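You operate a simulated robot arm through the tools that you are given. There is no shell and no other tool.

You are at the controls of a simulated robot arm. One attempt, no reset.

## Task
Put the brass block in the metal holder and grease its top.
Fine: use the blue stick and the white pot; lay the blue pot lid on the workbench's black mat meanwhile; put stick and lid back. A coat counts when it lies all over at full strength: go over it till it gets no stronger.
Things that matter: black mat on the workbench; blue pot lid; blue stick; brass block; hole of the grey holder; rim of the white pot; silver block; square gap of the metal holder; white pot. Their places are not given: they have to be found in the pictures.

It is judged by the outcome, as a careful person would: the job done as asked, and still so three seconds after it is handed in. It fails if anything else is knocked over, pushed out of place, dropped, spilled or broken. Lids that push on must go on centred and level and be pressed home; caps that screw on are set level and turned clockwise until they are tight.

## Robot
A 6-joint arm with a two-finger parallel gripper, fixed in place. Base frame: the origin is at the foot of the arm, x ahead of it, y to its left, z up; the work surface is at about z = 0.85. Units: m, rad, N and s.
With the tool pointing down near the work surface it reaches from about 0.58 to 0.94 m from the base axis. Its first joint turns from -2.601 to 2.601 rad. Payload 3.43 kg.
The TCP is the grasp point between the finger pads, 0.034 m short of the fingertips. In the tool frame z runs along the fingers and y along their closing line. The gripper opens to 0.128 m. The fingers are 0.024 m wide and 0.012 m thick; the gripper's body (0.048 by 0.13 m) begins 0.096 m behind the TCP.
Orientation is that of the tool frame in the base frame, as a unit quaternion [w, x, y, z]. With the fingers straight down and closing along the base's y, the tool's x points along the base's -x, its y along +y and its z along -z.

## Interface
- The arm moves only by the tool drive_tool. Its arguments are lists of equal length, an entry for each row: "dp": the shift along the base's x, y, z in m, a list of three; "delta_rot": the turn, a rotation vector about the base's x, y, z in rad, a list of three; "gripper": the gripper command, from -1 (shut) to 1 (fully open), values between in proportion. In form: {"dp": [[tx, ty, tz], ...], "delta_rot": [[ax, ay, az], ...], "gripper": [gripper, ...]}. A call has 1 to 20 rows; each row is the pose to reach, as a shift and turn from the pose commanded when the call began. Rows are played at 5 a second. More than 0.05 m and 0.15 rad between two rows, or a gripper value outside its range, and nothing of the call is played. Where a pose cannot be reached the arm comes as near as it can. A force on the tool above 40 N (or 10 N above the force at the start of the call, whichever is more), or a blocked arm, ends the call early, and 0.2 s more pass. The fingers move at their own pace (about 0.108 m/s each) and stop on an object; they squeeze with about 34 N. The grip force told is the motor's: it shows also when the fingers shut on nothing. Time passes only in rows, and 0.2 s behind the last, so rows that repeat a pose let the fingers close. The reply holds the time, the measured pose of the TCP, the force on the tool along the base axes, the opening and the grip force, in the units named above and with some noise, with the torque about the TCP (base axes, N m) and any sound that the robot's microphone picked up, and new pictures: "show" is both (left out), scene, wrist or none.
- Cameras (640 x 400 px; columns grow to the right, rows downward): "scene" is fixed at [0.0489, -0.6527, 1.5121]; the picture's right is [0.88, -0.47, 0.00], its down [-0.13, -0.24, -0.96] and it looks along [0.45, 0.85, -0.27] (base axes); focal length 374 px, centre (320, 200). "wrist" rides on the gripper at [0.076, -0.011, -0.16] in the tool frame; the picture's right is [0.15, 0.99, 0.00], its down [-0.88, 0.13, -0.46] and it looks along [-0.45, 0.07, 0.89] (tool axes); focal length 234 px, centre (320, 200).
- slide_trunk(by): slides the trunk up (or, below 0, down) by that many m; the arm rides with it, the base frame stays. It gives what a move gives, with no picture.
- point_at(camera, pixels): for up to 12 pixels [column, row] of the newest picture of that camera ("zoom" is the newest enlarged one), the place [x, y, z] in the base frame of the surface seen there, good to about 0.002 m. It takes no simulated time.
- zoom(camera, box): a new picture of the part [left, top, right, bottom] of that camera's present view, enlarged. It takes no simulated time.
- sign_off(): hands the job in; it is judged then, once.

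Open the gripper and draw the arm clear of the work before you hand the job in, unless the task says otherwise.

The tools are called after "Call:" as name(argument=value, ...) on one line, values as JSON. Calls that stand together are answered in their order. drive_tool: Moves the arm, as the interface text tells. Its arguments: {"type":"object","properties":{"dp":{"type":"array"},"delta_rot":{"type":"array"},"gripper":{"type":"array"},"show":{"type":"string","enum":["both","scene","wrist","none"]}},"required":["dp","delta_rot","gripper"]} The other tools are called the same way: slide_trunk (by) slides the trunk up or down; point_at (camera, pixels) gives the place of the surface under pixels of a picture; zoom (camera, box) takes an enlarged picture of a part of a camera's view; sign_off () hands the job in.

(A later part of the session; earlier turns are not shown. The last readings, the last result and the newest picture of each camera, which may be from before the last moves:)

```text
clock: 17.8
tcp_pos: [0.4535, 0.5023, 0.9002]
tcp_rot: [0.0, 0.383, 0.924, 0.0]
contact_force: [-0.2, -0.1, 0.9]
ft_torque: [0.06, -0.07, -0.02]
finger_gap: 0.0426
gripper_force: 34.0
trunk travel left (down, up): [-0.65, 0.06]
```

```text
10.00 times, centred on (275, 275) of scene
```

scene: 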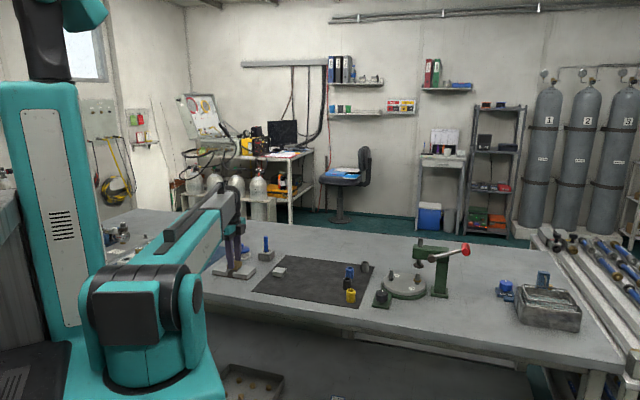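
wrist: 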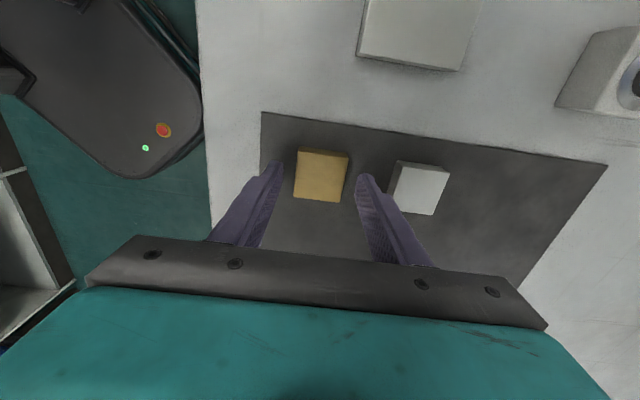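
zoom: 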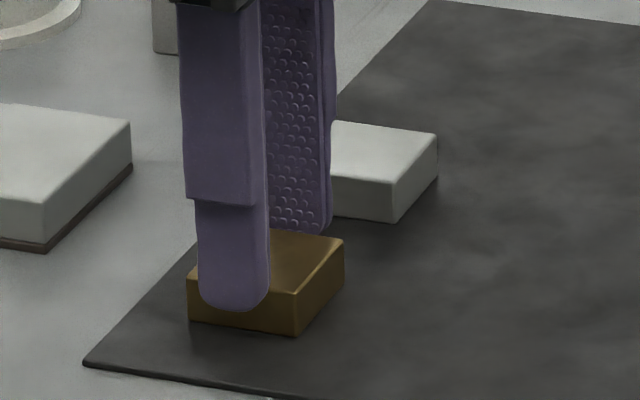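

Grip is firm at 42.6 mm with a shallow bite. I lift 50 mm and carry it over the gap.

Call:
drive_tool(dp=[[0, 0, 0.02], [0, 0, 0.05], [-0.021, 0.038, 0.05], [-0.042, 0.077, 0.05], [-0.063, 0.116, 0.05], [-0.0855, 0.1552, 0.05], [-0.0855, 0.1552, 0.03], [-0.0855, 0.1552, 0.03]], delta_rot=[[0, 0, 0], [0, 0, 0], [0, 0, 0], [0, 0, 0], [0, 0, 0], [0, 0, 0], [0, 0, 0], [0, 0, 0]], gripper=[-1, -1, -1, -1, -1, -1, -1, -1])

Call:
zoom(camera="scene", box=[215, 250, 255, 275])

Call:
zoom(camera="wrist", box=[256, 120, 384, 220])

```text
clock: 19.6
tcp_pos: [0.3705, 0.6586, 0.9286]
tcp_rot: [0.0, 0.382, 0.924, 0.0]
contact_force: [-0.4, -0.5, -2.3]
ft_torque: [0.02, -0.03, 0.0]
finger_gap: 0.0423
gripper_force: 33.7
trunk travel left (down, up): [-0.65, 0.06]
```

scene: 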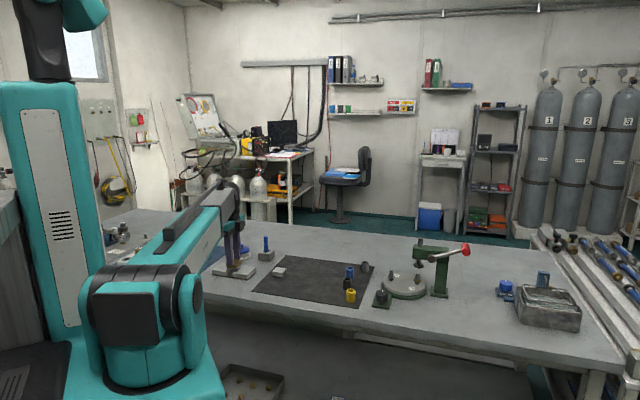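
wrist: 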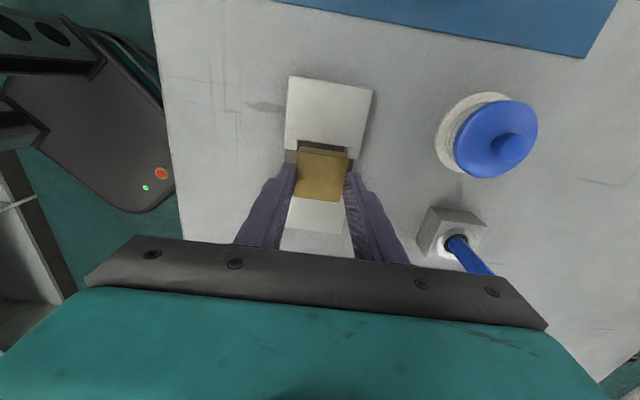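

```text
16.00 times, centred on (235, 262) of scene
```

zoom: 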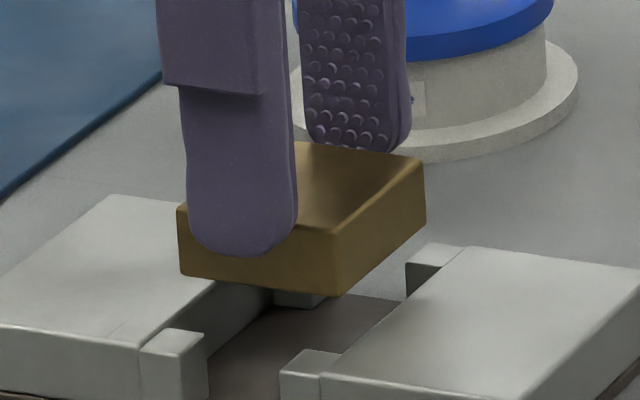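

```text
4.00 times, centred on (320, 170) of wrist
```

zoom: 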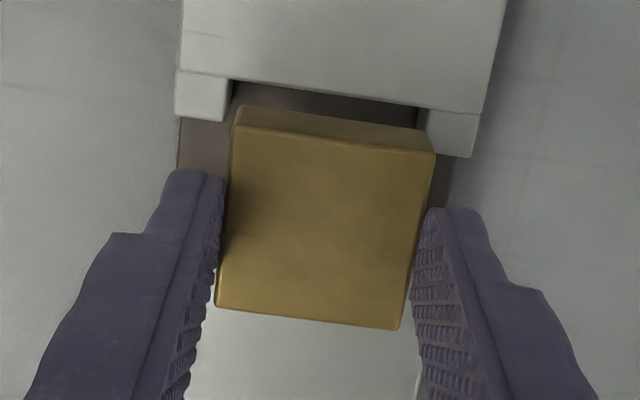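

The block is centred in v but about 2 mm too far along +u relative to the gap, so I shift −2 mm in u and lower in slow steps.

Call:
drive_tool(dp=[[-0.0014, -0.0014, 0], [-0.0014, -0.0014, -0.006], [-0.0014, -0.0014, -0.011], [-0.0014, -0.0014, -0.015], [-0.0014, -0.0014, -0.018], [-0.0014, -0.0014, -0.018]], delta_rot=[[0, 0, 0], [0, 0, 0], [0, 0, 0], [0, 0, 0], [0, 0, 0], [0, 0, 0]], gripper=[-1, -1, -1, -1, -1, -1], show="wrist")

Call:
zoom(camera="scene", box=[215, 250, 255, 275])

Call:
zoom(camera="wrist", box=[256, 120, 384, 220])

```text
clock: 20.9
tcp_pos: [0.3666, 0.6574, 0.9112]
tcp_rot: [0.0, 0.383, 0.924, 0.0]
contact_force: [0.2, 0.2, -2.4]
ft_torque: [-0.01, 0.01, 0.0]
finger_gap: 0.0425
gripper_force: 33.9
trunk travel left (down, up): [-0.65, 0.06]
```

wrist: 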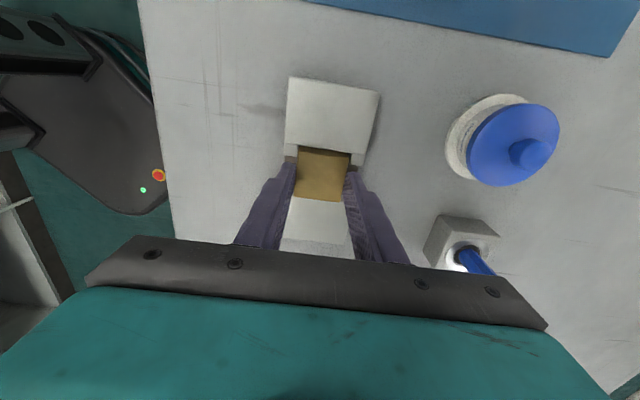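

```text
16.00 times, centred on (235, 262) of scene
```

zoom: 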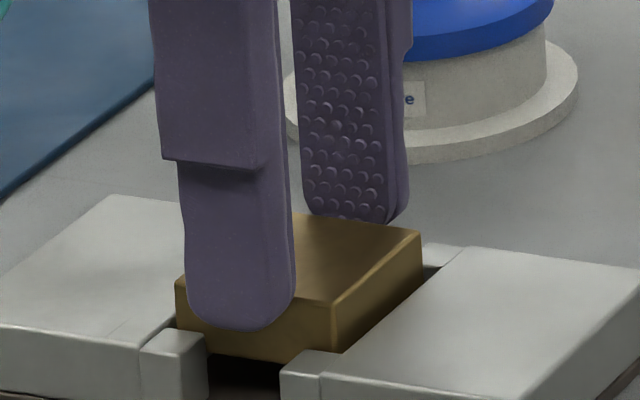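

```text
4.00 times, centred on (320, 170) of wrist
```

zoom: 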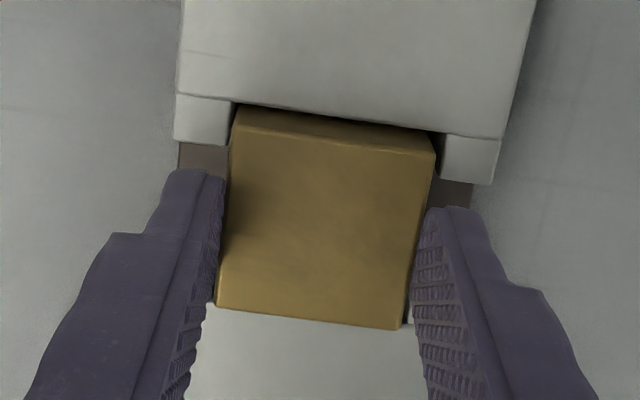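

No contact so far and the block is ~6 mm into the gap. I continue down slowly.

Call:
drive_tool(dp=[[0, 0, -0.003], [0, 0, -0.006], [0, 0, -0.008], [0, 0, -0.008]], delta_rot=[[0, 0, 0], [0, 0, 0], [0, 0, 0], [0, 0, 0]], gripper=[-1, -1, -1, -1], show="none")

```text
clock: 21.9
tcp_pos: [0.367, 0.656, 0.9033]
tcp_rot: [0.0, 0.383, 0.924, 0.0]
contact_force: [-0.1, 0.3, -3.2]
ft_torque: [-0.02, -0.02, 0.0]
finger_gap: 0.0426
gripper_force: 33.4
trunk travel left (down, up): [-0.65, 0.06]
```

Still only the block's weight on the tool; I go down in 0.7 mm steps until it touches the floor.

Call:
drive_tool(dp=[[0, 0, -0.0008], [0, 0, -0.0016], [0, 0, -0.0022], [0, 0, -0.0022]], delta_rot=[[0, 0, 0], [0, 0, 0], [0, 0, 0], [0, 0, 0]], gripper=[-1, -1, -1, -1], show="none")

Call:
zoom(camera="scene", box=[215, 250, 255, 275])

```text
clock: 22.9
tcp_pos: [0.3678, 0.6558, 0.9013]
tcp_rot: [0.001, 0.382, 0.924, 0.0]
contact_force: [0.1, 0.3, -2.9]
ft_torque: [0.03, 0.03, -0.04]
finger_gap: 0.0421
gripper_force: 34.3
trunk travel left (down, up): [-0.65, 0.06]
```

```text
16.00 times, centred on (235, 262) of scene
```

zoom: 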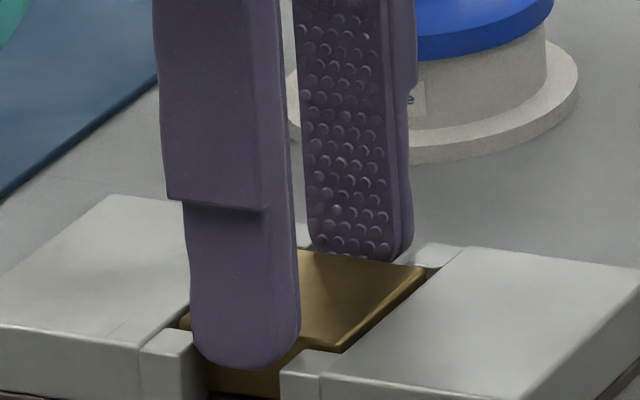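

The block is almost flush with the walls but still hanging. I go a further 1.5 mm in fine steps.

Call:
drive_tool(dp=[[0, 0, -0.0007], [0, 0, -0.0014], [0, 0, -0.0014]], delta_rot=[[0, 0, 0], [0, 0, 0], [0, 0, 0]], gripper=[-1, -1, -1], show="none")

```text
clock: 23.8
tcp_pos: [0.3668, 0.6568, 0.9007]
tcp_rot: [0.0, 0.382, 0.924, 0.0]
contact_force: [-0.1, -0.5, -2.2]
ft_torque: [0.0, -0.02, 0.0]
finger_gap: 0.0428
gripper_force: 33.6
trunk travel left (down, up): [-0.65, 0.06]
```

Call:
drive_tool(dp=[[0, 0, -0.0006], [0, 0, -0.0012], [0, 0, -0.0012]], delta_rot=[[0, 0, 0], [0, 0, 0], [0, 0, 0]], gripper=[-1, -1, -1], show="none")

```text
clock: 24.6
tcp_pos: [0.3674, 0.6571, 0.9009]
tcp_rot: [0.0, 0.381, 0.924, 0.001]
contact_force: [-0.1, 0.9, 9.9]
ft_torque: [-0.13, -0.01, 0.0]
finger_gap: 0.0427
gripper_force: 34.1
trunk travel left (down, up): [-0.65, 0.06]
```

Contact is now +9.9 N, so the block rests on the gap's floor. I open the fingers outward along the slots, then rise straight up.

Call:
drive_tool(dp=[[0, 0, 0.0005], [0, 0, 0.0005], [0, 0, 0.02], [0, 0, 0.05], [0, 0, 0.05]], delta_rot=[[0, 0, 0], [0, 0, 0], [0, 0, 0], [0, 0, 0], [0, 0, 0]], gripper=[-0.1, 0.0, 0.0, 0.0, 0.0])

Call:
zoom(camera="wrist", box=[256, 120, 384, 220])

Call:
zoom(camera="scene", box=[215, 250, 255, 275])

```text
clock: 25.8
tcp_pos: [0.3671, 0.6578, 0.95]
tcp_rot: [0.0, 0.382, 0.924, -0.001]
contact_force: [0.1, -0.3, 0.2]
ft_torque: [0.03, 0.0, -0.03]
finger_gap: 0.0639
gripper_force: 0.2
trunk travel left (down, up): [-0.65, 0.06]
```

scene: 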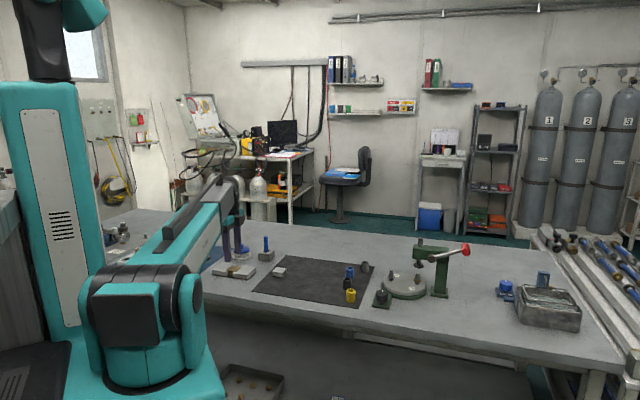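
wrist: 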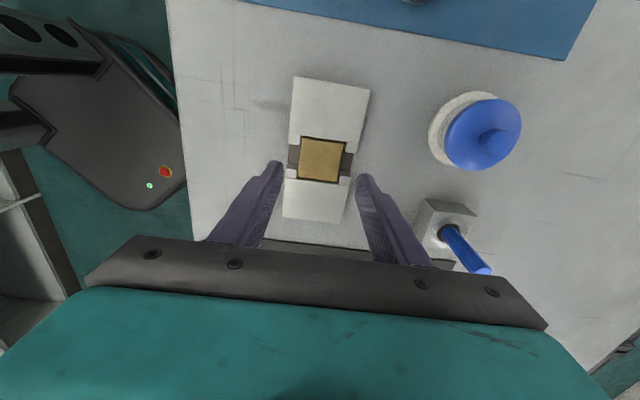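

```text
4.00 times, centred on (320, 170) of wrist
```

zoom: 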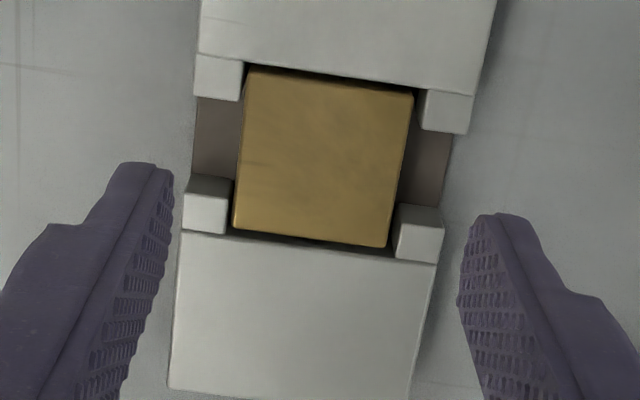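

```text
16.00 times, centred on (235, 262) of scene
```

zoom: 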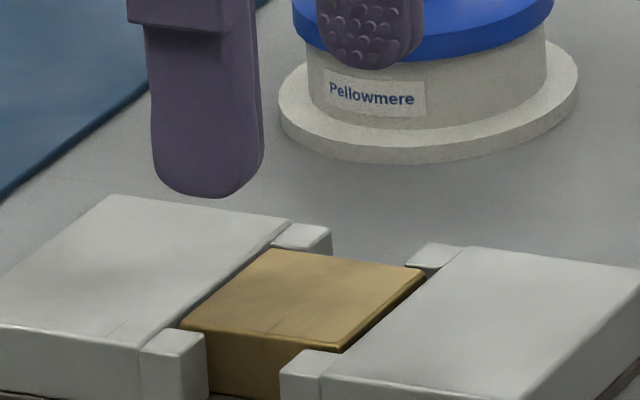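

The block is seated between the four stops. Next, the pot lid: I zoom in on the pot and the stick from both cameras.

Call:
zoom(camera="scene", box=[225, 230, 285, 270])

Call:
zoom(camera="wrist", box=[410, 80, 538, 180])

```text
10.00 times, centred on (255, 250) of scene
```

zoom: 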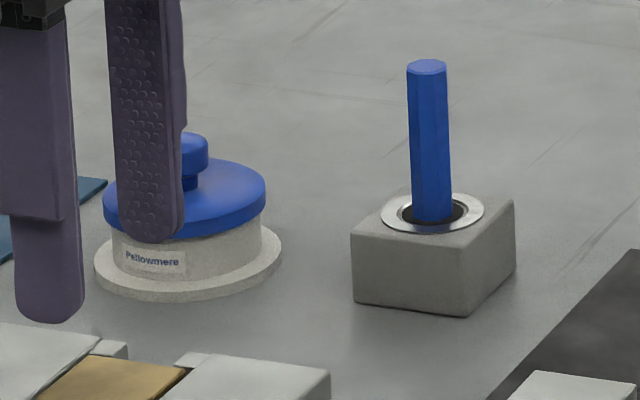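

```text
4.00 times, centred on (474, 130) of wrist
```

zoom: 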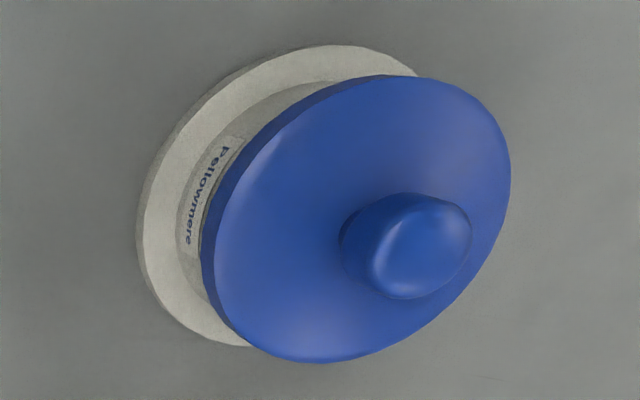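

I measure the lid, knob, pot flange and label edge points from this wrist zoom.

Call:
point_at(camera="zoom", pixels=[[420, 240], [400, 200], [470, 240], [400, 290], [345, 240], [430, 82], [508, 180], [300, 358], [210, 260], [260, 150], [330, 50], [145, 230]])

Call:
zoom(camera="scene", box=[225, 230, 285, 270])

Call:
point_at(camera="zoom", pixels=[[427, 66], [408, 70], [446, 70], [430, 150], [432, 215], [400, 220], [480, 212], [430, 230], [385, 215], [250, 190], [195, 140], [220, 195]])

```text
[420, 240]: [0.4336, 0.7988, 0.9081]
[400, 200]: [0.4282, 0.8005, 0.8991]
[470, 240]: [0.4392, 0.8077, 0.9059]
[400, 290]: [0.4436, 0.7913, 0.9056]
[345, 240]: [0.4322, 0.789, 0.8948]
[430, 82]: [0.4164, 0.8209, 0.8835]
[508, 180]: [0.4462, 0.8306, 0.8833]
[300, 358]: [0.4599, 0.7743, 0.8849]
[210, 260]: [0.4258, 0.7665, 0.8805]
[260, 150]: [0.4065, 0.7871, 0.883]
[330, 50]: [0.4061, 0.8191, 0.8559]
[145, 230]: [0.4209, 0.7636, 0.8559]
```

```text
10.00 times, centred on (255, 250) of scene
```

zoom: 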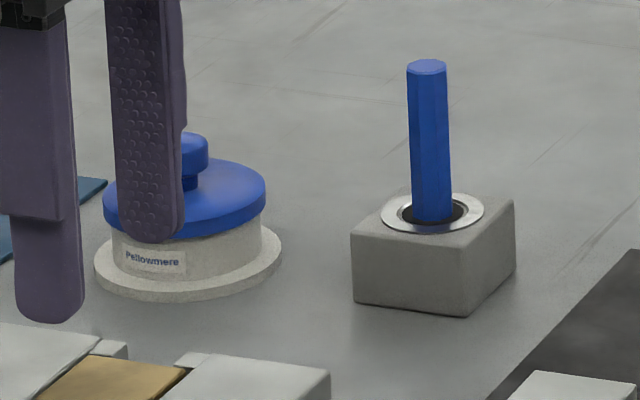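

```text
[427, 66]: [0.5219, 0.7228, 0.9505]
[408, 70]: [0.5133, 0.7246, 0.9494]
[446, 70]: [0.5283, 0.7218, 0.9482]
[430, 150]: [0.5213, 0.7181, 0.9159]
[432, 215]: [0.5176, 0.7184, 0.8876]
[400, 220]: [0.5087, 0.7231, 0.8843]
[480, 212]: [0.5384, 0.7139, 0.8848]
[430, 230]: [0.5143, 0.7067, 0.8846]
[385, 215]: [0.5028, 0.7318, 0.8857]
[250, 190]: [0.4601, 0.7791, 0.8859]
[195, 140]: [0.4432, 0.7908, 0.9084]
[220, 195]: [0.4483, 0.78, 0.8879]
```

The lid: centre ≈ (0.4365, 0.798), radius ≈ 34 mm, knob top z ≈ 0.908; stick: ≈16 mm thick, centre ≈ (0.5215, 0.724), top 0.9505. I rise and move above the knob with a 60 mm opening.

Call:
drive_tool(dp=[[0, 0, 0.03], [0, 0, 0.06], [0.017, 0.035, 0.06], [0.035, 0.07, 0.06], [0.052, 0.105, 0.06], [0.069, 0.1405, 0.06], [0.069, 0.1405, 0.04], [0.069, 0.1405, 0.04]], delta_rot=[[0, 0, 0], [0, 0, 0], [0, 0, 0], [0, 0, 0], [0, 0, 0], [0, 0, 0], [0, 0, 0], [0, 0, 0]], gripper=[-0.1, -0.1, -0.1, -0.1, -0.1, -0.1, -0.1, -0.1])

Call:
zoom(camera="wrist", box=[256, 120, 384, 220])

Call:
zoom(camera="scene", box=[225, 220, 275, 260])

```text
clock: 27.6
tcp_pos: [0.4366, 0.797, 0.9907]
tcp_rot: [0.0, 0.382, 0.924, 0.0]
contact_force: [0.3, -0.3, 0.1]
ft_torque: [0.05, -0.01, 0.02]
finger_gap: 0.0575
gripper_force: 0.1
trunk travel left (down, up): [-0.65, 0.06]
```

scene: 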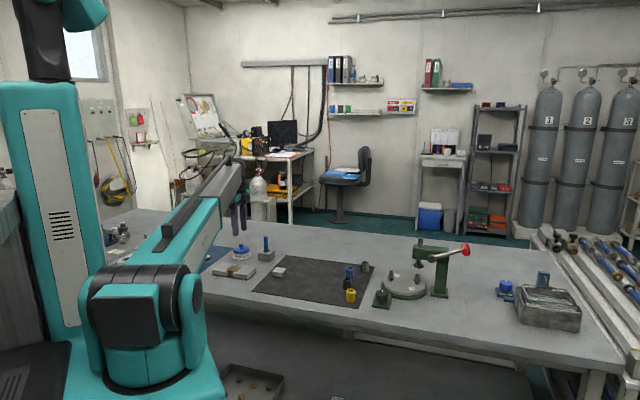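
wrist: 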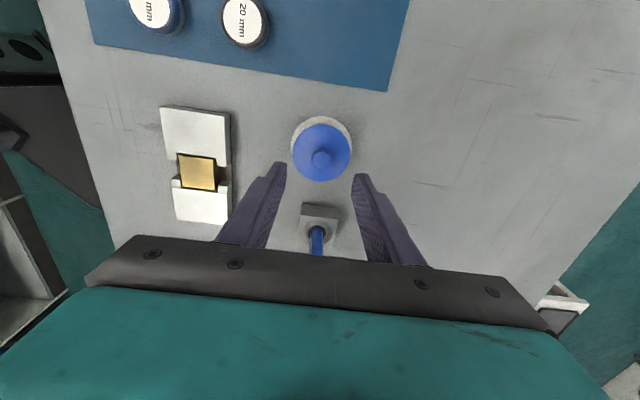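

```text
4.00 times, centred on (320, 170) of wrist
```

zoom: 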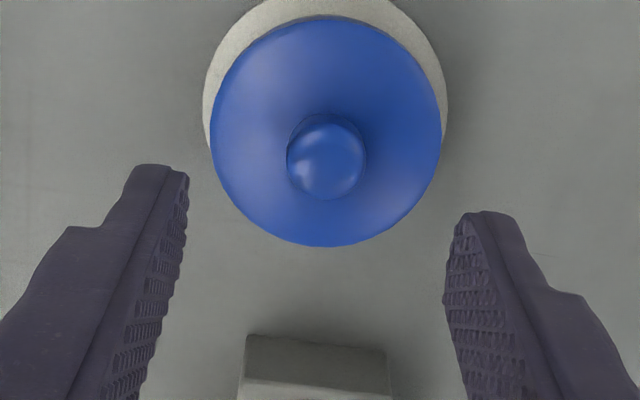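

```text
10.00 times, centred on (250, 240) of scene
```

zoom: 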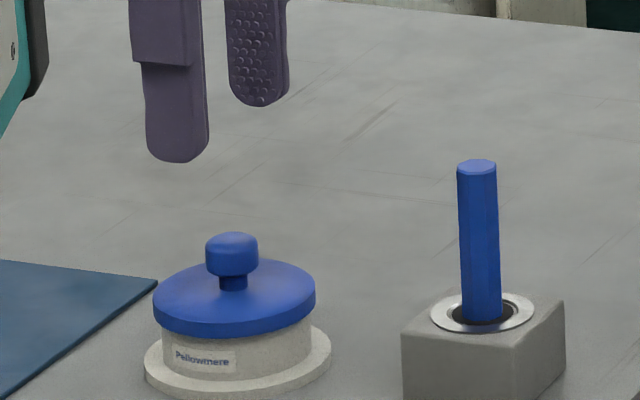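

The knob top is at about (328,158) in the wrist zoom; I measure it with points around its cap to centre the fingers well.

Call:
zoom(camera="wrist", box=[300, 142, 348, 176])

```text
11.76 times, centred on (324, 159) of wrist
```

zoom: 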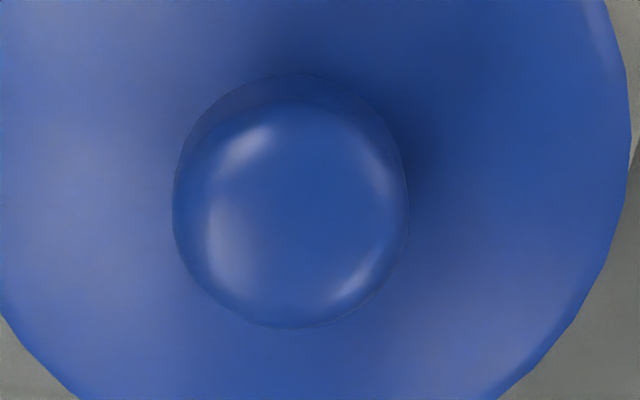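

Call:
point_at(camera="zoom", pixels=[[295, 212], [185, 210], [398, 210], [295, 318], [295, 110], [290, 220], [300, 200], [600, 200], [560, 320], [30, 330], [605, 60]])

```text
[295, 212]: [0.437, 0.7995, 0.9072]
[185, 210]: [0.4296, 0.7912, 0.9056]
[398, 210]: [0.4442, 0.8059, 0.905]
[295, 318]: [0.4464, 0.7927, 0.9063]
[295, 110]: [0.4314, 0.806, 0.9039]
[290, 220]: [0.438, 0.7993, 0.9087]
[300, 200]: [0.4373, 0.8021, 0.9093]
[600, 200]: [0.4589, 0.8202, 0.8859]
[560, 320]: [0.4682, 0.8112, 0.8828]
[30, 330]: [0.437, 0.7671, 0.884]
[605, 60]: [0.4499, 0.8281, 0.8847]
```

The knob's centre is (0.4376, 0.7991), diameter ≈ 21 mm. I shift by (+1.3, +1.8) mm and lower so the tips come just above the lid's top.

Call:
drive_tool(dp=[[0.0013, 0.0018, -0.02], [0.0013, 0.0018, -0.04], [0.0013, 0.0018, -0.054], [0.0013, 0.0018, -0.061], [0.0013, 0.0018, -0.061]], delta_rot=[[0, 0, 0], [0, 0, 0], [0, 0, 0], [0, 0, 0], [0, 0, 0]], gripper=[-0.1, -0.1, -0.1, -0.1, -0.1], show="wrist")

Call:
zoom(camera="wrist", box=[256, 120, 384, 220])

Call:
zoom(camera="scene", box=[225, 235, 265, 265])

```text
clock: 28.8
tcp_pos: [0.4368, 0.8005, 0.9289]
tcp_rot: [-0.001, 0.383, 0.924, -0.001]
contact_force: [-0.3, 0.2, 0.3]
ft_torque: [0.0, 0.0, 0.0]
finger_gap: 0.0577
gripper_force: 0.1
trunk travel left (down, up): [-0.65, 0.06]
```

wrist: 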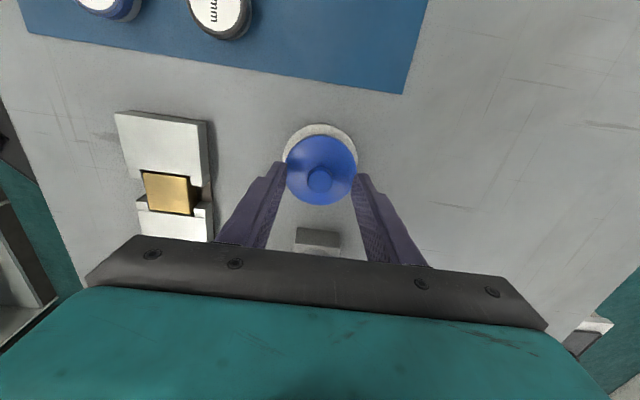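

```text
4.00 times, centred on (320, 170) of wrist
```

zoom: 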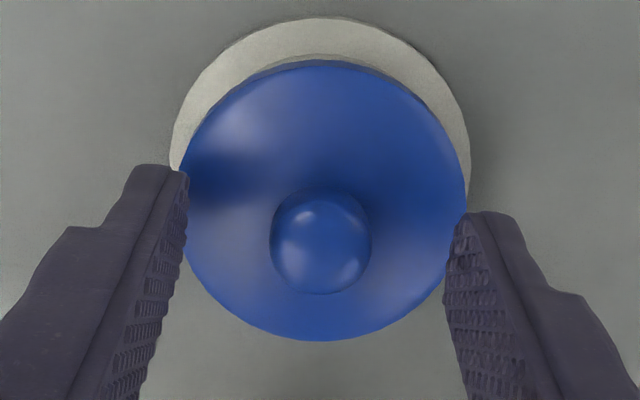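

```text
13.33 times, centred on (245, 250) of scene
```

zoom: 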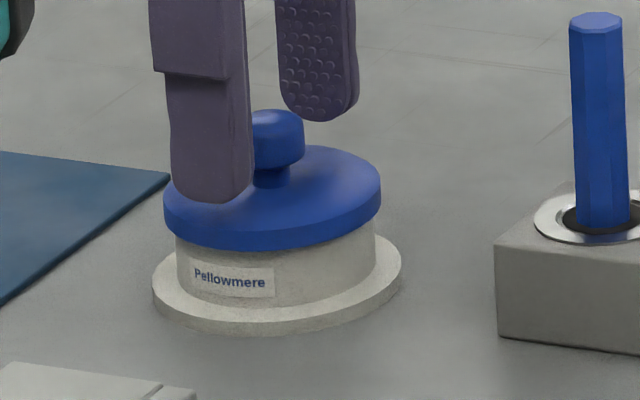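

The fingers straddle the knob symmetrically (knob centre ≈ (321,243) in the zoom). I close on it.

Call:
drive_tool(dp=[[0, 0, 0], [0, 0, 0], [0, 0, 0], [0, 0, 0], [0, 0, 0]], delta_rot=[[0, 0, 0], [0, 0, 0], [0, 0, 0], [0, 0, 0], [0, 0, 0]], gripper=[-0.4, -0.6, -1, -1, -1], show="wrist")

Call:
zoom(camera="scene", box=[225, 235, 265, 265])

```text
clock: 29.9
tcp_pos: [0.4372, 0.7991, 0.9289]
tcp_rot: [0.001, 0.383, 0.924, 0.001]
contact_force: [-0.1, -0.7, -0.4]
ft_torque: [0.01, 0.04, -0.03]
finger_gap: 0.0196
gripper_force: 34.1
trunk travel left (down, up): [-0.65, 0.06]
```

wrist: 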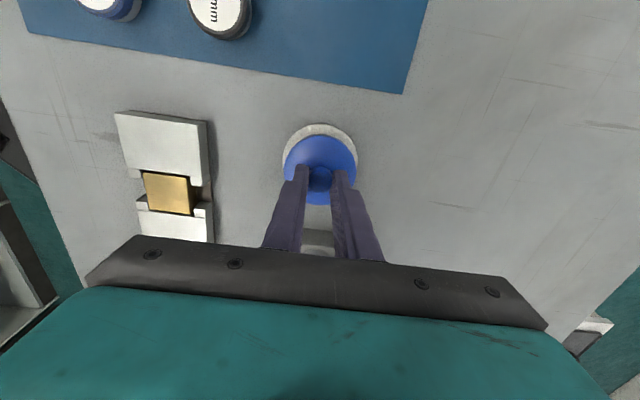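

```text
13.33 times, centred on (245, 250) of scene
```

zoom: 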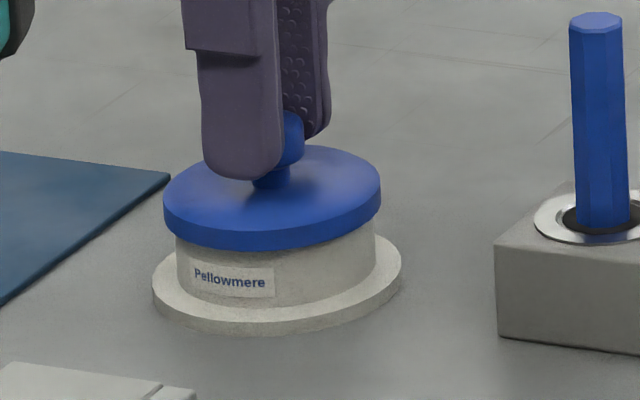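

The knob is held (19.6 mm, 34 N) and the pot hasn't moved. I pull up gently by a few mm and watch the force.

Call:
drive_tool(dp=[[0, 0, 0.001], [0, 0, 0.002], [0, 0, 0.003], [0, 0, 0.004], [0, 0, 0.004]], delta_rot=[[0, 0, 0], [0, 0, 0], [0, 0, 0], [0, 0, 0], [0, 0, 0]], gripper=[-1, -1, -1, -1, -1], show="none")

Call:
zoom(camera="scene", box=[225, 235, 265, 265])

```text
clock: 31.1
tcp_pos: [0.4377, 0.7983, 0.933]
tcp_rot: [0.0, 0.383, 0.924, 0.0]
contact_force: [0.9, 0.4, 0.2]
ft_torque: [-0.01, -0.03, 0.0]
finger_gap: 0.0194
gripper_force: 33.7
trunk travel left (down, up): [-0.65, 0.06]
```

```text
13.33 times, centred on (245, 250) of scene
```

zoom: 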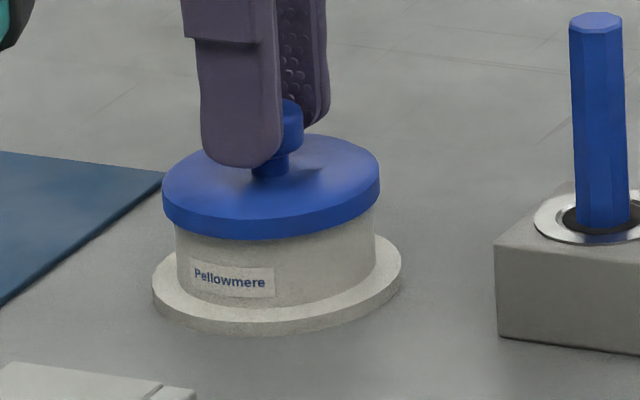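

The lid lifts off freely and the pot stays put. I raise it 100 mm and carry it over a free part of the mat at about (0.516, 0.474).

Call:
drive_tool(dp=[[0, 0, 0.02], [0, 0, 0.06], [0, 0, 0.1], [0.01, -0.041, 0.1], [0.02, -0.082, 0.1], [0.03, -0.123, 0.1], [0.04, -0.164, 0.1], [0.05, -0.205, 0.1], [0.06, -0.246, 0.1], [0.07, -0.287, 0.1], [0.0785, -0.325, 0.1], [0.0785, -0.325, 0.07], [0.0785, -0.325, 0.04], [0.0785, -0.325, 0.04]], delta_rot=[[0, 0, 0], [0, 0, 0], [0, 0, 0], [0, 0, 0], [0, 0, 0], [0, 0, 0], [0, 0, 0], [0, 0, 0], [0, 0, 0], [0, 0, 0], [0, 0, 0], [0, 0, 0], [0, 0, 0], [0, 0, 0]], gripper=[-1, -1, -1, -1, -1, -1, -1, -1, -1, -1, -1, -1, -1, -1])

Call:
zoom(camera="scene", box=[225, 230, 325, 300])

```text
clock: 34.1
tcp_pos: [0.5155, 0.4753, 0.9736]
tcp_rot: [0.0, 0.381, 0.924, -0.001]
contact_force: [0.5, -0.7, -0.4]
ft_torque: [-0.02, 0.03, -0.01]
finger_gap: 0.0196
gripper_force: 33.8
trunk travel left (down, up): [-0.65, 0.06]
```

scene: 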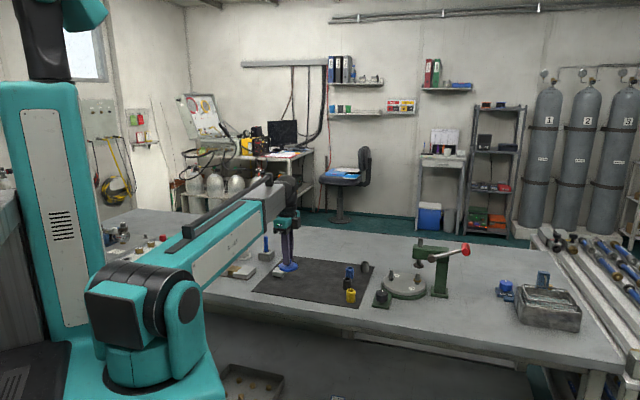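
wrist: 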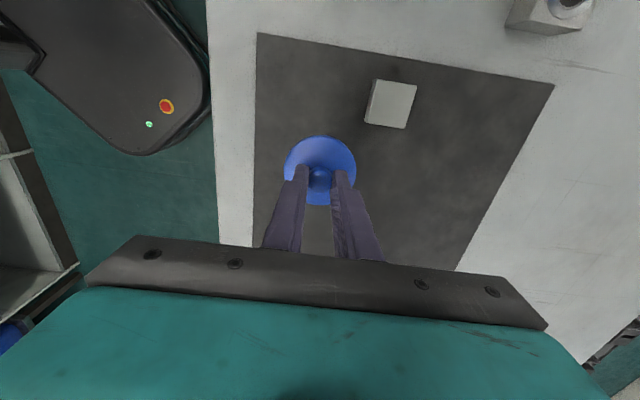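

```text
5.71 times, centred on (275, 265) of scene
```

zoom: 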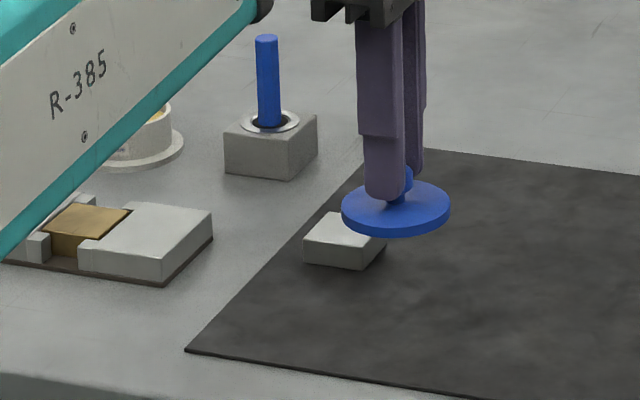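

The lid hangs level above the free mat area, clear of the silver block. I lower it to just above the mat.

Call:
drive_tool(dp=[[0, 0, -0.03], [0, 0, -0.05], [0, 0, -0.058], [0, 0, -0.058]], delta_rot=[[0, 0, 0], [0, 0, 0], [0, 0, 0], [0, 0, 0]], gripper=[-1, -1, -1, -1], show="none")

Call:
zoom(camera="scene", box=[265, 245, 315, 285])

```text
clock: 35.1
tcp_pos: [0.5153, 0.4742, 0.9159]
tcp_rot: [0.0, 0.382, 0.924, 0.0]
contact_force: [0.3, -0.4, 0.0]
ft_torque: [-0.01, -0.01, 0.0]
finger_gap: 0.0194
gripper_force: 33.8
trunk travel left (down, up): [-0.65, 0.06]
```

```text
10.00 times, centred on (290, 265) of scene
```

zoom: 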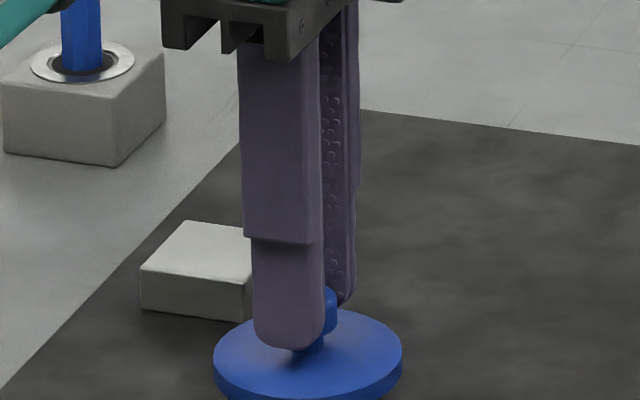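

The lid is near the mat; I lower in small steps until I feel contact.

Call:
drive_tool(dp=[[0, 0, -0.002], [0, 0, -0.004], [0, 0, -0.006], [0, 0, -0.006]], delta_rot=[[0, 0, 0], [0, 0, 0], [0, 0, 0], [0, 0, 0]], gripper=[-1, -1, -1, -1], show="none")

Call:
zoom(camera="scene", box=[265, 255, 315, 295])

```text
clock: 36.1
tcp_pos: [0.5135, 0.4744, 0.9087]
tcp_rot: [-0.001, 0.383, 0.924, 0.0]
contact_force: [-0.2, 0.1, 0.3]
ft_torque: [-0.02, 0.01, 0.0]
finger_gap: 0.0196
gripper_force: 34.0
trunk travel left (down, up): [-0.65, 0.06]
```

```text
10.00 times, centred on (290, 275) of scene
```

zoom: 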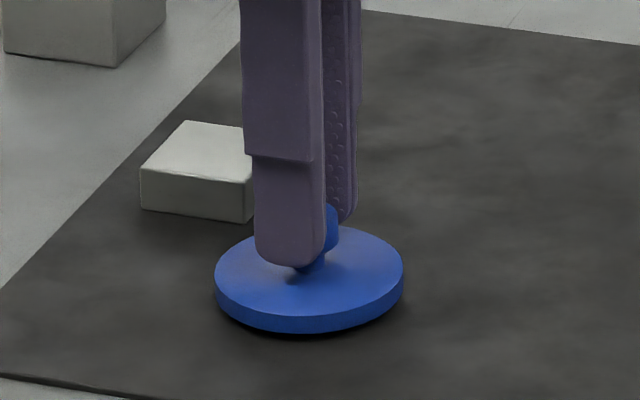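

Call:
drive_tool(dp=[[0, 0, -0.001], [0, 0, -0.002], [0, 0, -0.003], [0, 0, -0.003]], delta_rot=[[0, 0, 0], [0, 0, 0], [0, 0, 0], [0, 0, 0]], gripper=[-1, -1, -1, -1], show="none")

Call:
zoom(camera="scene", box=[265, 255, 315, 295])

```text
clock: 37.1
tcp_pos: [0.5156, 0.4741, 0.9061]
tcp_rot: [0.0, 0.384, 0.924, 0.0]
contact_force: [-0.1, 0.1, -0.4]
ft_torque: [0.04, -0.01, 0.0]
finger_gap: 0.0193
gripper_force: 33.7
trunk travel left (down, up): [-0.65, 0.06]
```

```text
10.00 times, centred on (290, 275) of scene
```

zoom: 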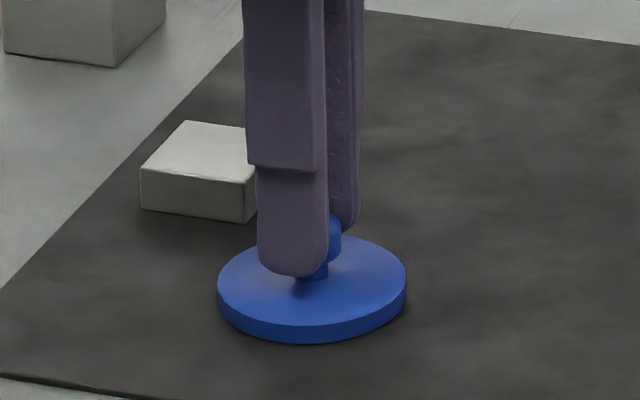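

No contact force yet (0 N); I continue in 0.7 mm steps.

Call:
drive_tool(dp=[[0, 0, -0.0007], [0, 0, -0.0014], [0, 0, -0.002], [0, 0, -0.002]], delta_rot=[[0, 0, 0], [0, 0, 0], [0, 0, 0], [0, 0, 0]], gripper=[-1, -1, -1, -1], show="none")

```text
clock: 38.1
tcp_pos: [0.5162, 0.4731, 0.9048]
tcp_rot: [0.001, 0.382, 0.924, 0.002]
contact_force: [5.8, 4.2, 21.1]
ft_torque: [-0.02, -0.04, 0.02]
finger_gap: 0.0195
gripper_force: 33.7
trunk travel left (down, up): [-0.65, 0.06]
```

The lid now presses on the mat (21 N). I ease up 1 mm, open the fingers and rise.

Call:
drive_tool(dp=[[0, 0, 0.001], [0, 0, 0.001], [0, 0, 0.001], [0, 0, 0.03], [0, 0, 0.075], [0, 0, 0.075]], delta_rot=[[0, 0, 0], [0, 0, 0], [0, 0, 0], [0, 0, 0], [0, 0, 0], [0, 0, 0]], gripper=[-1, -0.4, -0.3, -0.3, -0.3, -0.3])

Call:
zoom(camera="scene", box=[265, 245, 325, 295])

Call:
zoom(camera="scene", box=[215, 230, 285, 280])

```text
clock: 39.5
tcp_pos: [0.5159, 0.4731, 0.9766]
tcp_rot: [0.0, 0.383, 0.924, -0.001]
contact_force: [0.7, 0.5, 0.2]
ft_torque: [-0.02, 0.01, -0.03]
finger_gap: 0.0449
gripper_force: 0.1
trunk travel left (down, up): [-0.65, 0.06]
```

scene: 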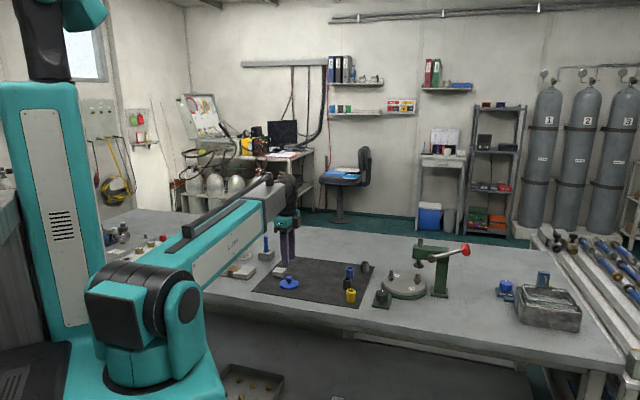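
wrist: 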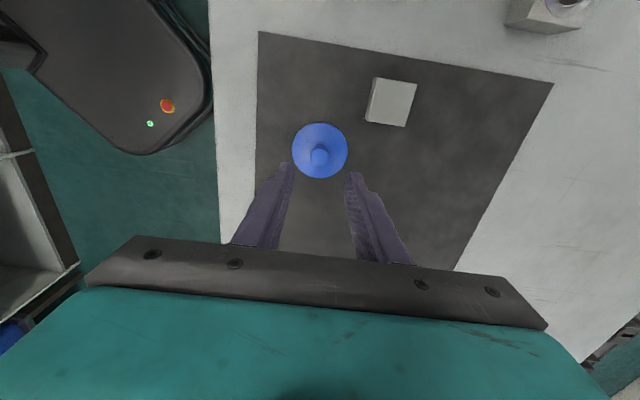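

```text
8.00 times, centred on (295, 270) of scene
```

zoom: 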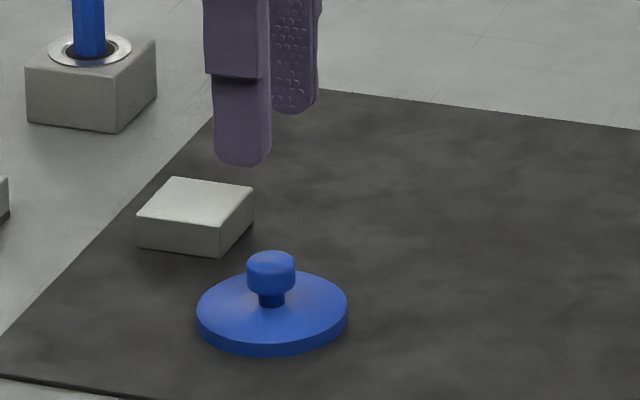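

```text
8.00 times, centred on (250, 255) of scene
```

zoom: 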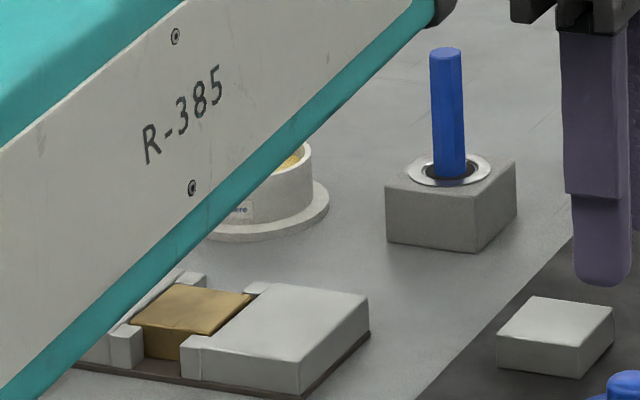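

The lid lies flat on the mat, the pot is open (yellowish grease visible), and the block is still in place. Next I go above the blue stick to look at it from above.

Call:
drive_tool(dp=[[0, 0, 0.04], [0, 0, 0.083], [0.001, 0.042, 0.083], [0.002, 0.084, 0.083], [0.003, 0.126, 0.083], [0.004, 0.168, 0.083], [0.005, 0.21, 0.083], [0.006, 0.25, 0.083], [0.006, 0.25, 0.083]], delta_rot=[[0, 0, 0], [0, 0, 0], [0, 0, 0], [0, 0, 0], [0, 0, 0], [0, 0, 0], [0, 0, 0], [0, 0, 0], [0, 0, 0]], gripper=[-0.3, -0.3, -0.3, -0.3, -0.3, -0.3, -0.3, -0.3, -0.3])

Call:
zoom(camera="wrist", box=[280, 120, 370, 190])

Call:
zoom(camera="scene", box=[215, 230, 285, 280])

```text
clock: 41.5
tcp_pos: [0.5202, 0.7235, 1.0617]
tcp_rot: [0.0, 0.383, 0.924, -0.001]
contact_force: [-0.2, -1.3, -1.0]
ft_torque: [-0.04, -0.02, 0.01]
finger_gap: 0.0448
gripper_force: 0.0
trunk travel left (down, up): [-0.65, 0.06]
```

scene: 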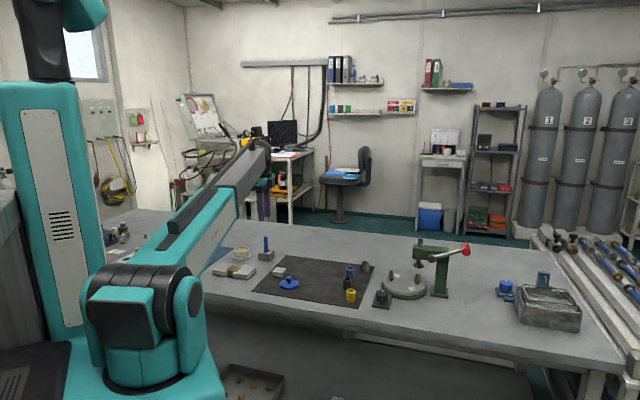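
wrist: 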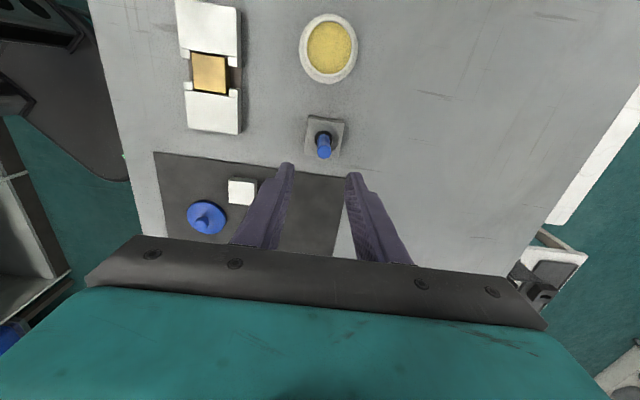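

```text
5.71 times, centred on (325, 155) of wrist
```

zoom: 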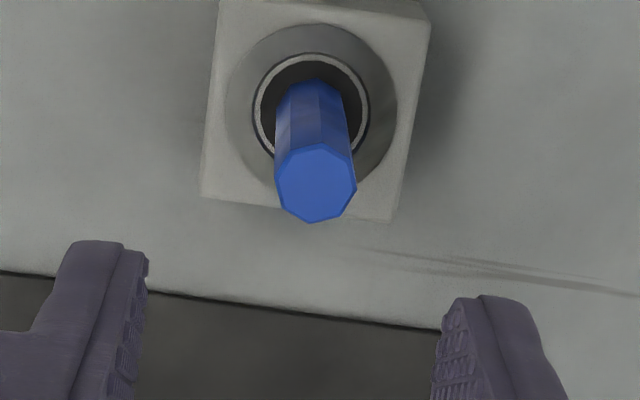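

```text
8.00 times, centred on (250, 255) of scene
```

zoom: 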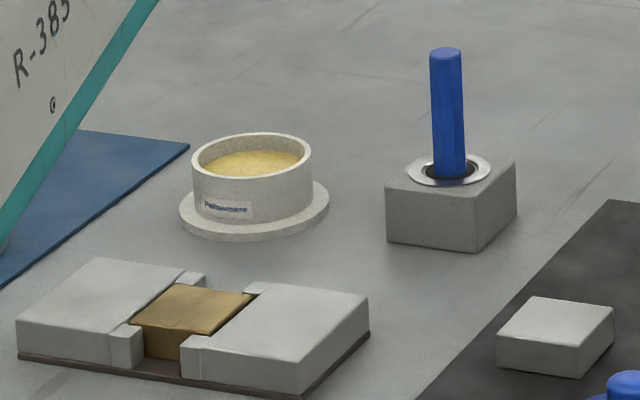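

The stick's octagonal top is at about (316,182) in the zoom; I measure it and the hole ring, and the pot's rim and grease level.

Call:
zoom(camera="wrist", box=[300, 110, 350, 165])

Call:
point_at(camera="wrist", pixels=[[328, 48], [328, 30], [328, 68], [312, 48], [345, 45], [303, 48], [356, 46], [329, 18], [329, 79]])

```text
7.27 times, centred on (325, 138) of wrist
```

zoom: 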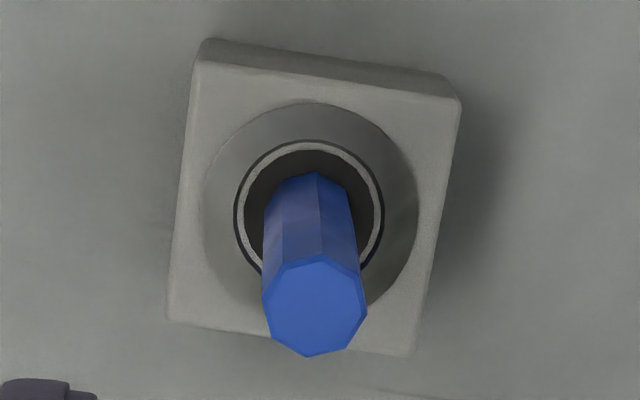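

```text
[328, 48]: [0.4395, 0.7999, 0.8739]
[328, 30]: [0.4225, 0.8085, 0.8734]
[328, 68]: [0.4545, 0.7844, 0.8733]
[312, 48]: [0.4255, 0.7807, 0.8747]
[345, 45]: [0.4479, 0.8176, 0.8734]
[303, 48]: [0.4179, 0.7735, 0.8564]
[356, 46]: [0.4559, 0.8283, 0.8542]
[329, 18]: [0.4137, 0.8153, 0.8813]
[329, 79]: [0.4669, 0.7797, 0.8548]
```

Call:
point_at(camera="zoom", pixels=[[314, 306], [268, 300], [362, 310], [312, 348], [318, 262], [315, 180], [240, 215], [380, 215], [310, 145], [212, 215], [412, 215], [310, 110]])

Call:
point_at(camera="zoom", pixels=[[200, 65], [455, 100], [172, 315], [412, 350], [290, 200], [340, 200], [315, 190], [255, 200], [372, 220], [300, 240], [330, 240]])

```text
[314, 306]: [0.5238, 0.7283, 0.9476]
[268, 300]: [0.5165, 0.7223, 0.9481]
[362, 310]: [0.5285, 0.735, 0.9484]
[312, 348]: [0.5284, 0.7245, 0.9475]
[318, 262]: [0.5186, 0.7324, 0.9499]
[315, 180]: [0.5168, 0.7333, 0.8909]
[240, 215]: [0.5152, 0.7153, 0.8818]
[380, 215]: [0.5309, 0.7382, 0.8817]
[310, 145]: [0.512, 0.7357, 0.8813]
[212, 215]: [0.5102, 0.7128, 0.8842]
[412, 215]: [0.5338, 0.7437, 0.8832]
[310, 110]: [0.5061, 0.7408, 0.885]
```

```text
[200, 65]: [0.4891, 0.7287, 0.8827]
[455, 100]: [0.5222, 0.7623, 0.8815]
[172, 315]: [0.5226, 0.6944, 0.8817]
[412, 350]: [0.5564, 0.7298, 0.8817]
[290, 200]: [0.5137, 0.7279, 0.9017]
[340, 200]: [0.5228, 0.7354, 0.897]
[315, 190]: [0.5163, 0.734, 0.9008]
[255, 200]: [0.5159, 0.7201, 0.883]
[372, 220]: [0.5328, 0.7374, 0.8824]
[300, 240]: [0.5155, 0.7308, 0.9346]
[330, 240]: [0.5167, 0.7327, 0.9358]
```

The stick's top centre is (0.5233, 0.7284), matching the holder's hole centre (0.5227, 0.7287), so it stands upright. I zoom closer on its top to see which way its flats face.

Call:
zoom(camera="wrist", box=[308, 142, 340, 162])

```text
16.00 times, centred on (324, 152) of wrist
```

zoom: 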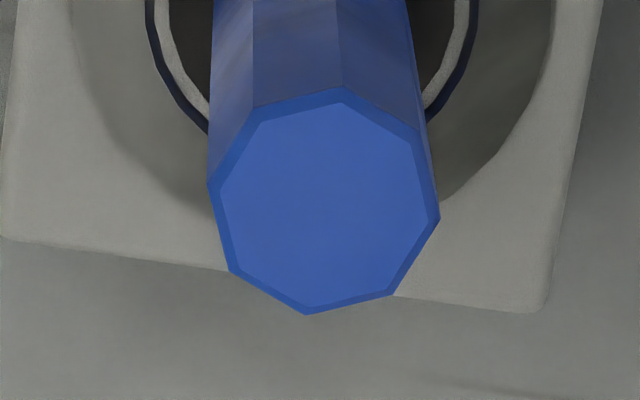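

Vertices lie on the current closing line (8° in the image), so I turn the tool +22.5° to bring flats to the pads, and shift (+2.2, +4.5) mm to centre on the stick while staying above it.

Call:
drive_tool(dp=[[0.001, 0.002, -0.01], [0.0022, 0.0045, -0.03], [0.0022, 0.0045, -0.05], [0.0022, 0.0045, -0.05]], delta_rot=[[0, 0, 0.13], [0, 0, 0.262], [0, 0, 0.393], [0, 0, 0.393]], gripper=[-0.3, -0.3, -0.3, -0.3], show="wrist")

Call:
zoom(camera="wrist", box=[280, 140, 370, 200])

```text
clock: 42.5
tcp_pos: [0.5219, 0.7271, 1.0115]
tcp_rot: [0.0, 0.193, 0.981, 0.001]
contact_force: [0.3, 0.5, -0.1]
ft_torque: [0.0, 0.02, -0.01]
finger_gap: 0.045
gripper_force: 0.0
trunk travel left (down, up): [-0.65, 0.06]
```

wrist: 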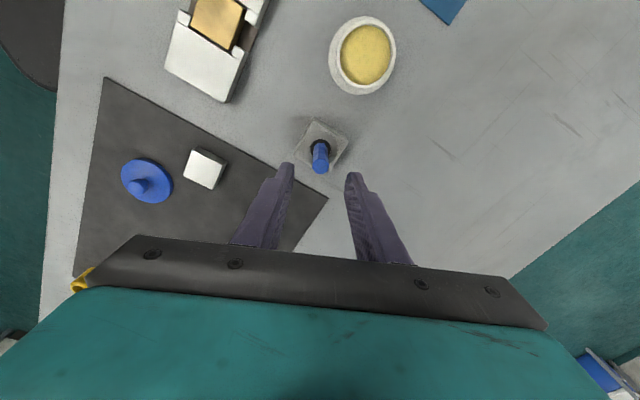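

```text
6.67 times, centred on (325, 170) of wrist
```

zoom: 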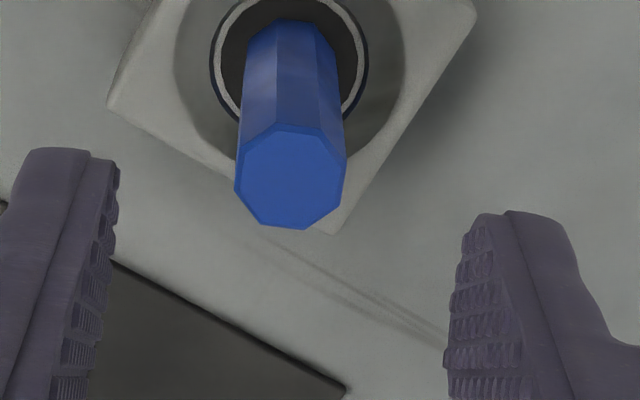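

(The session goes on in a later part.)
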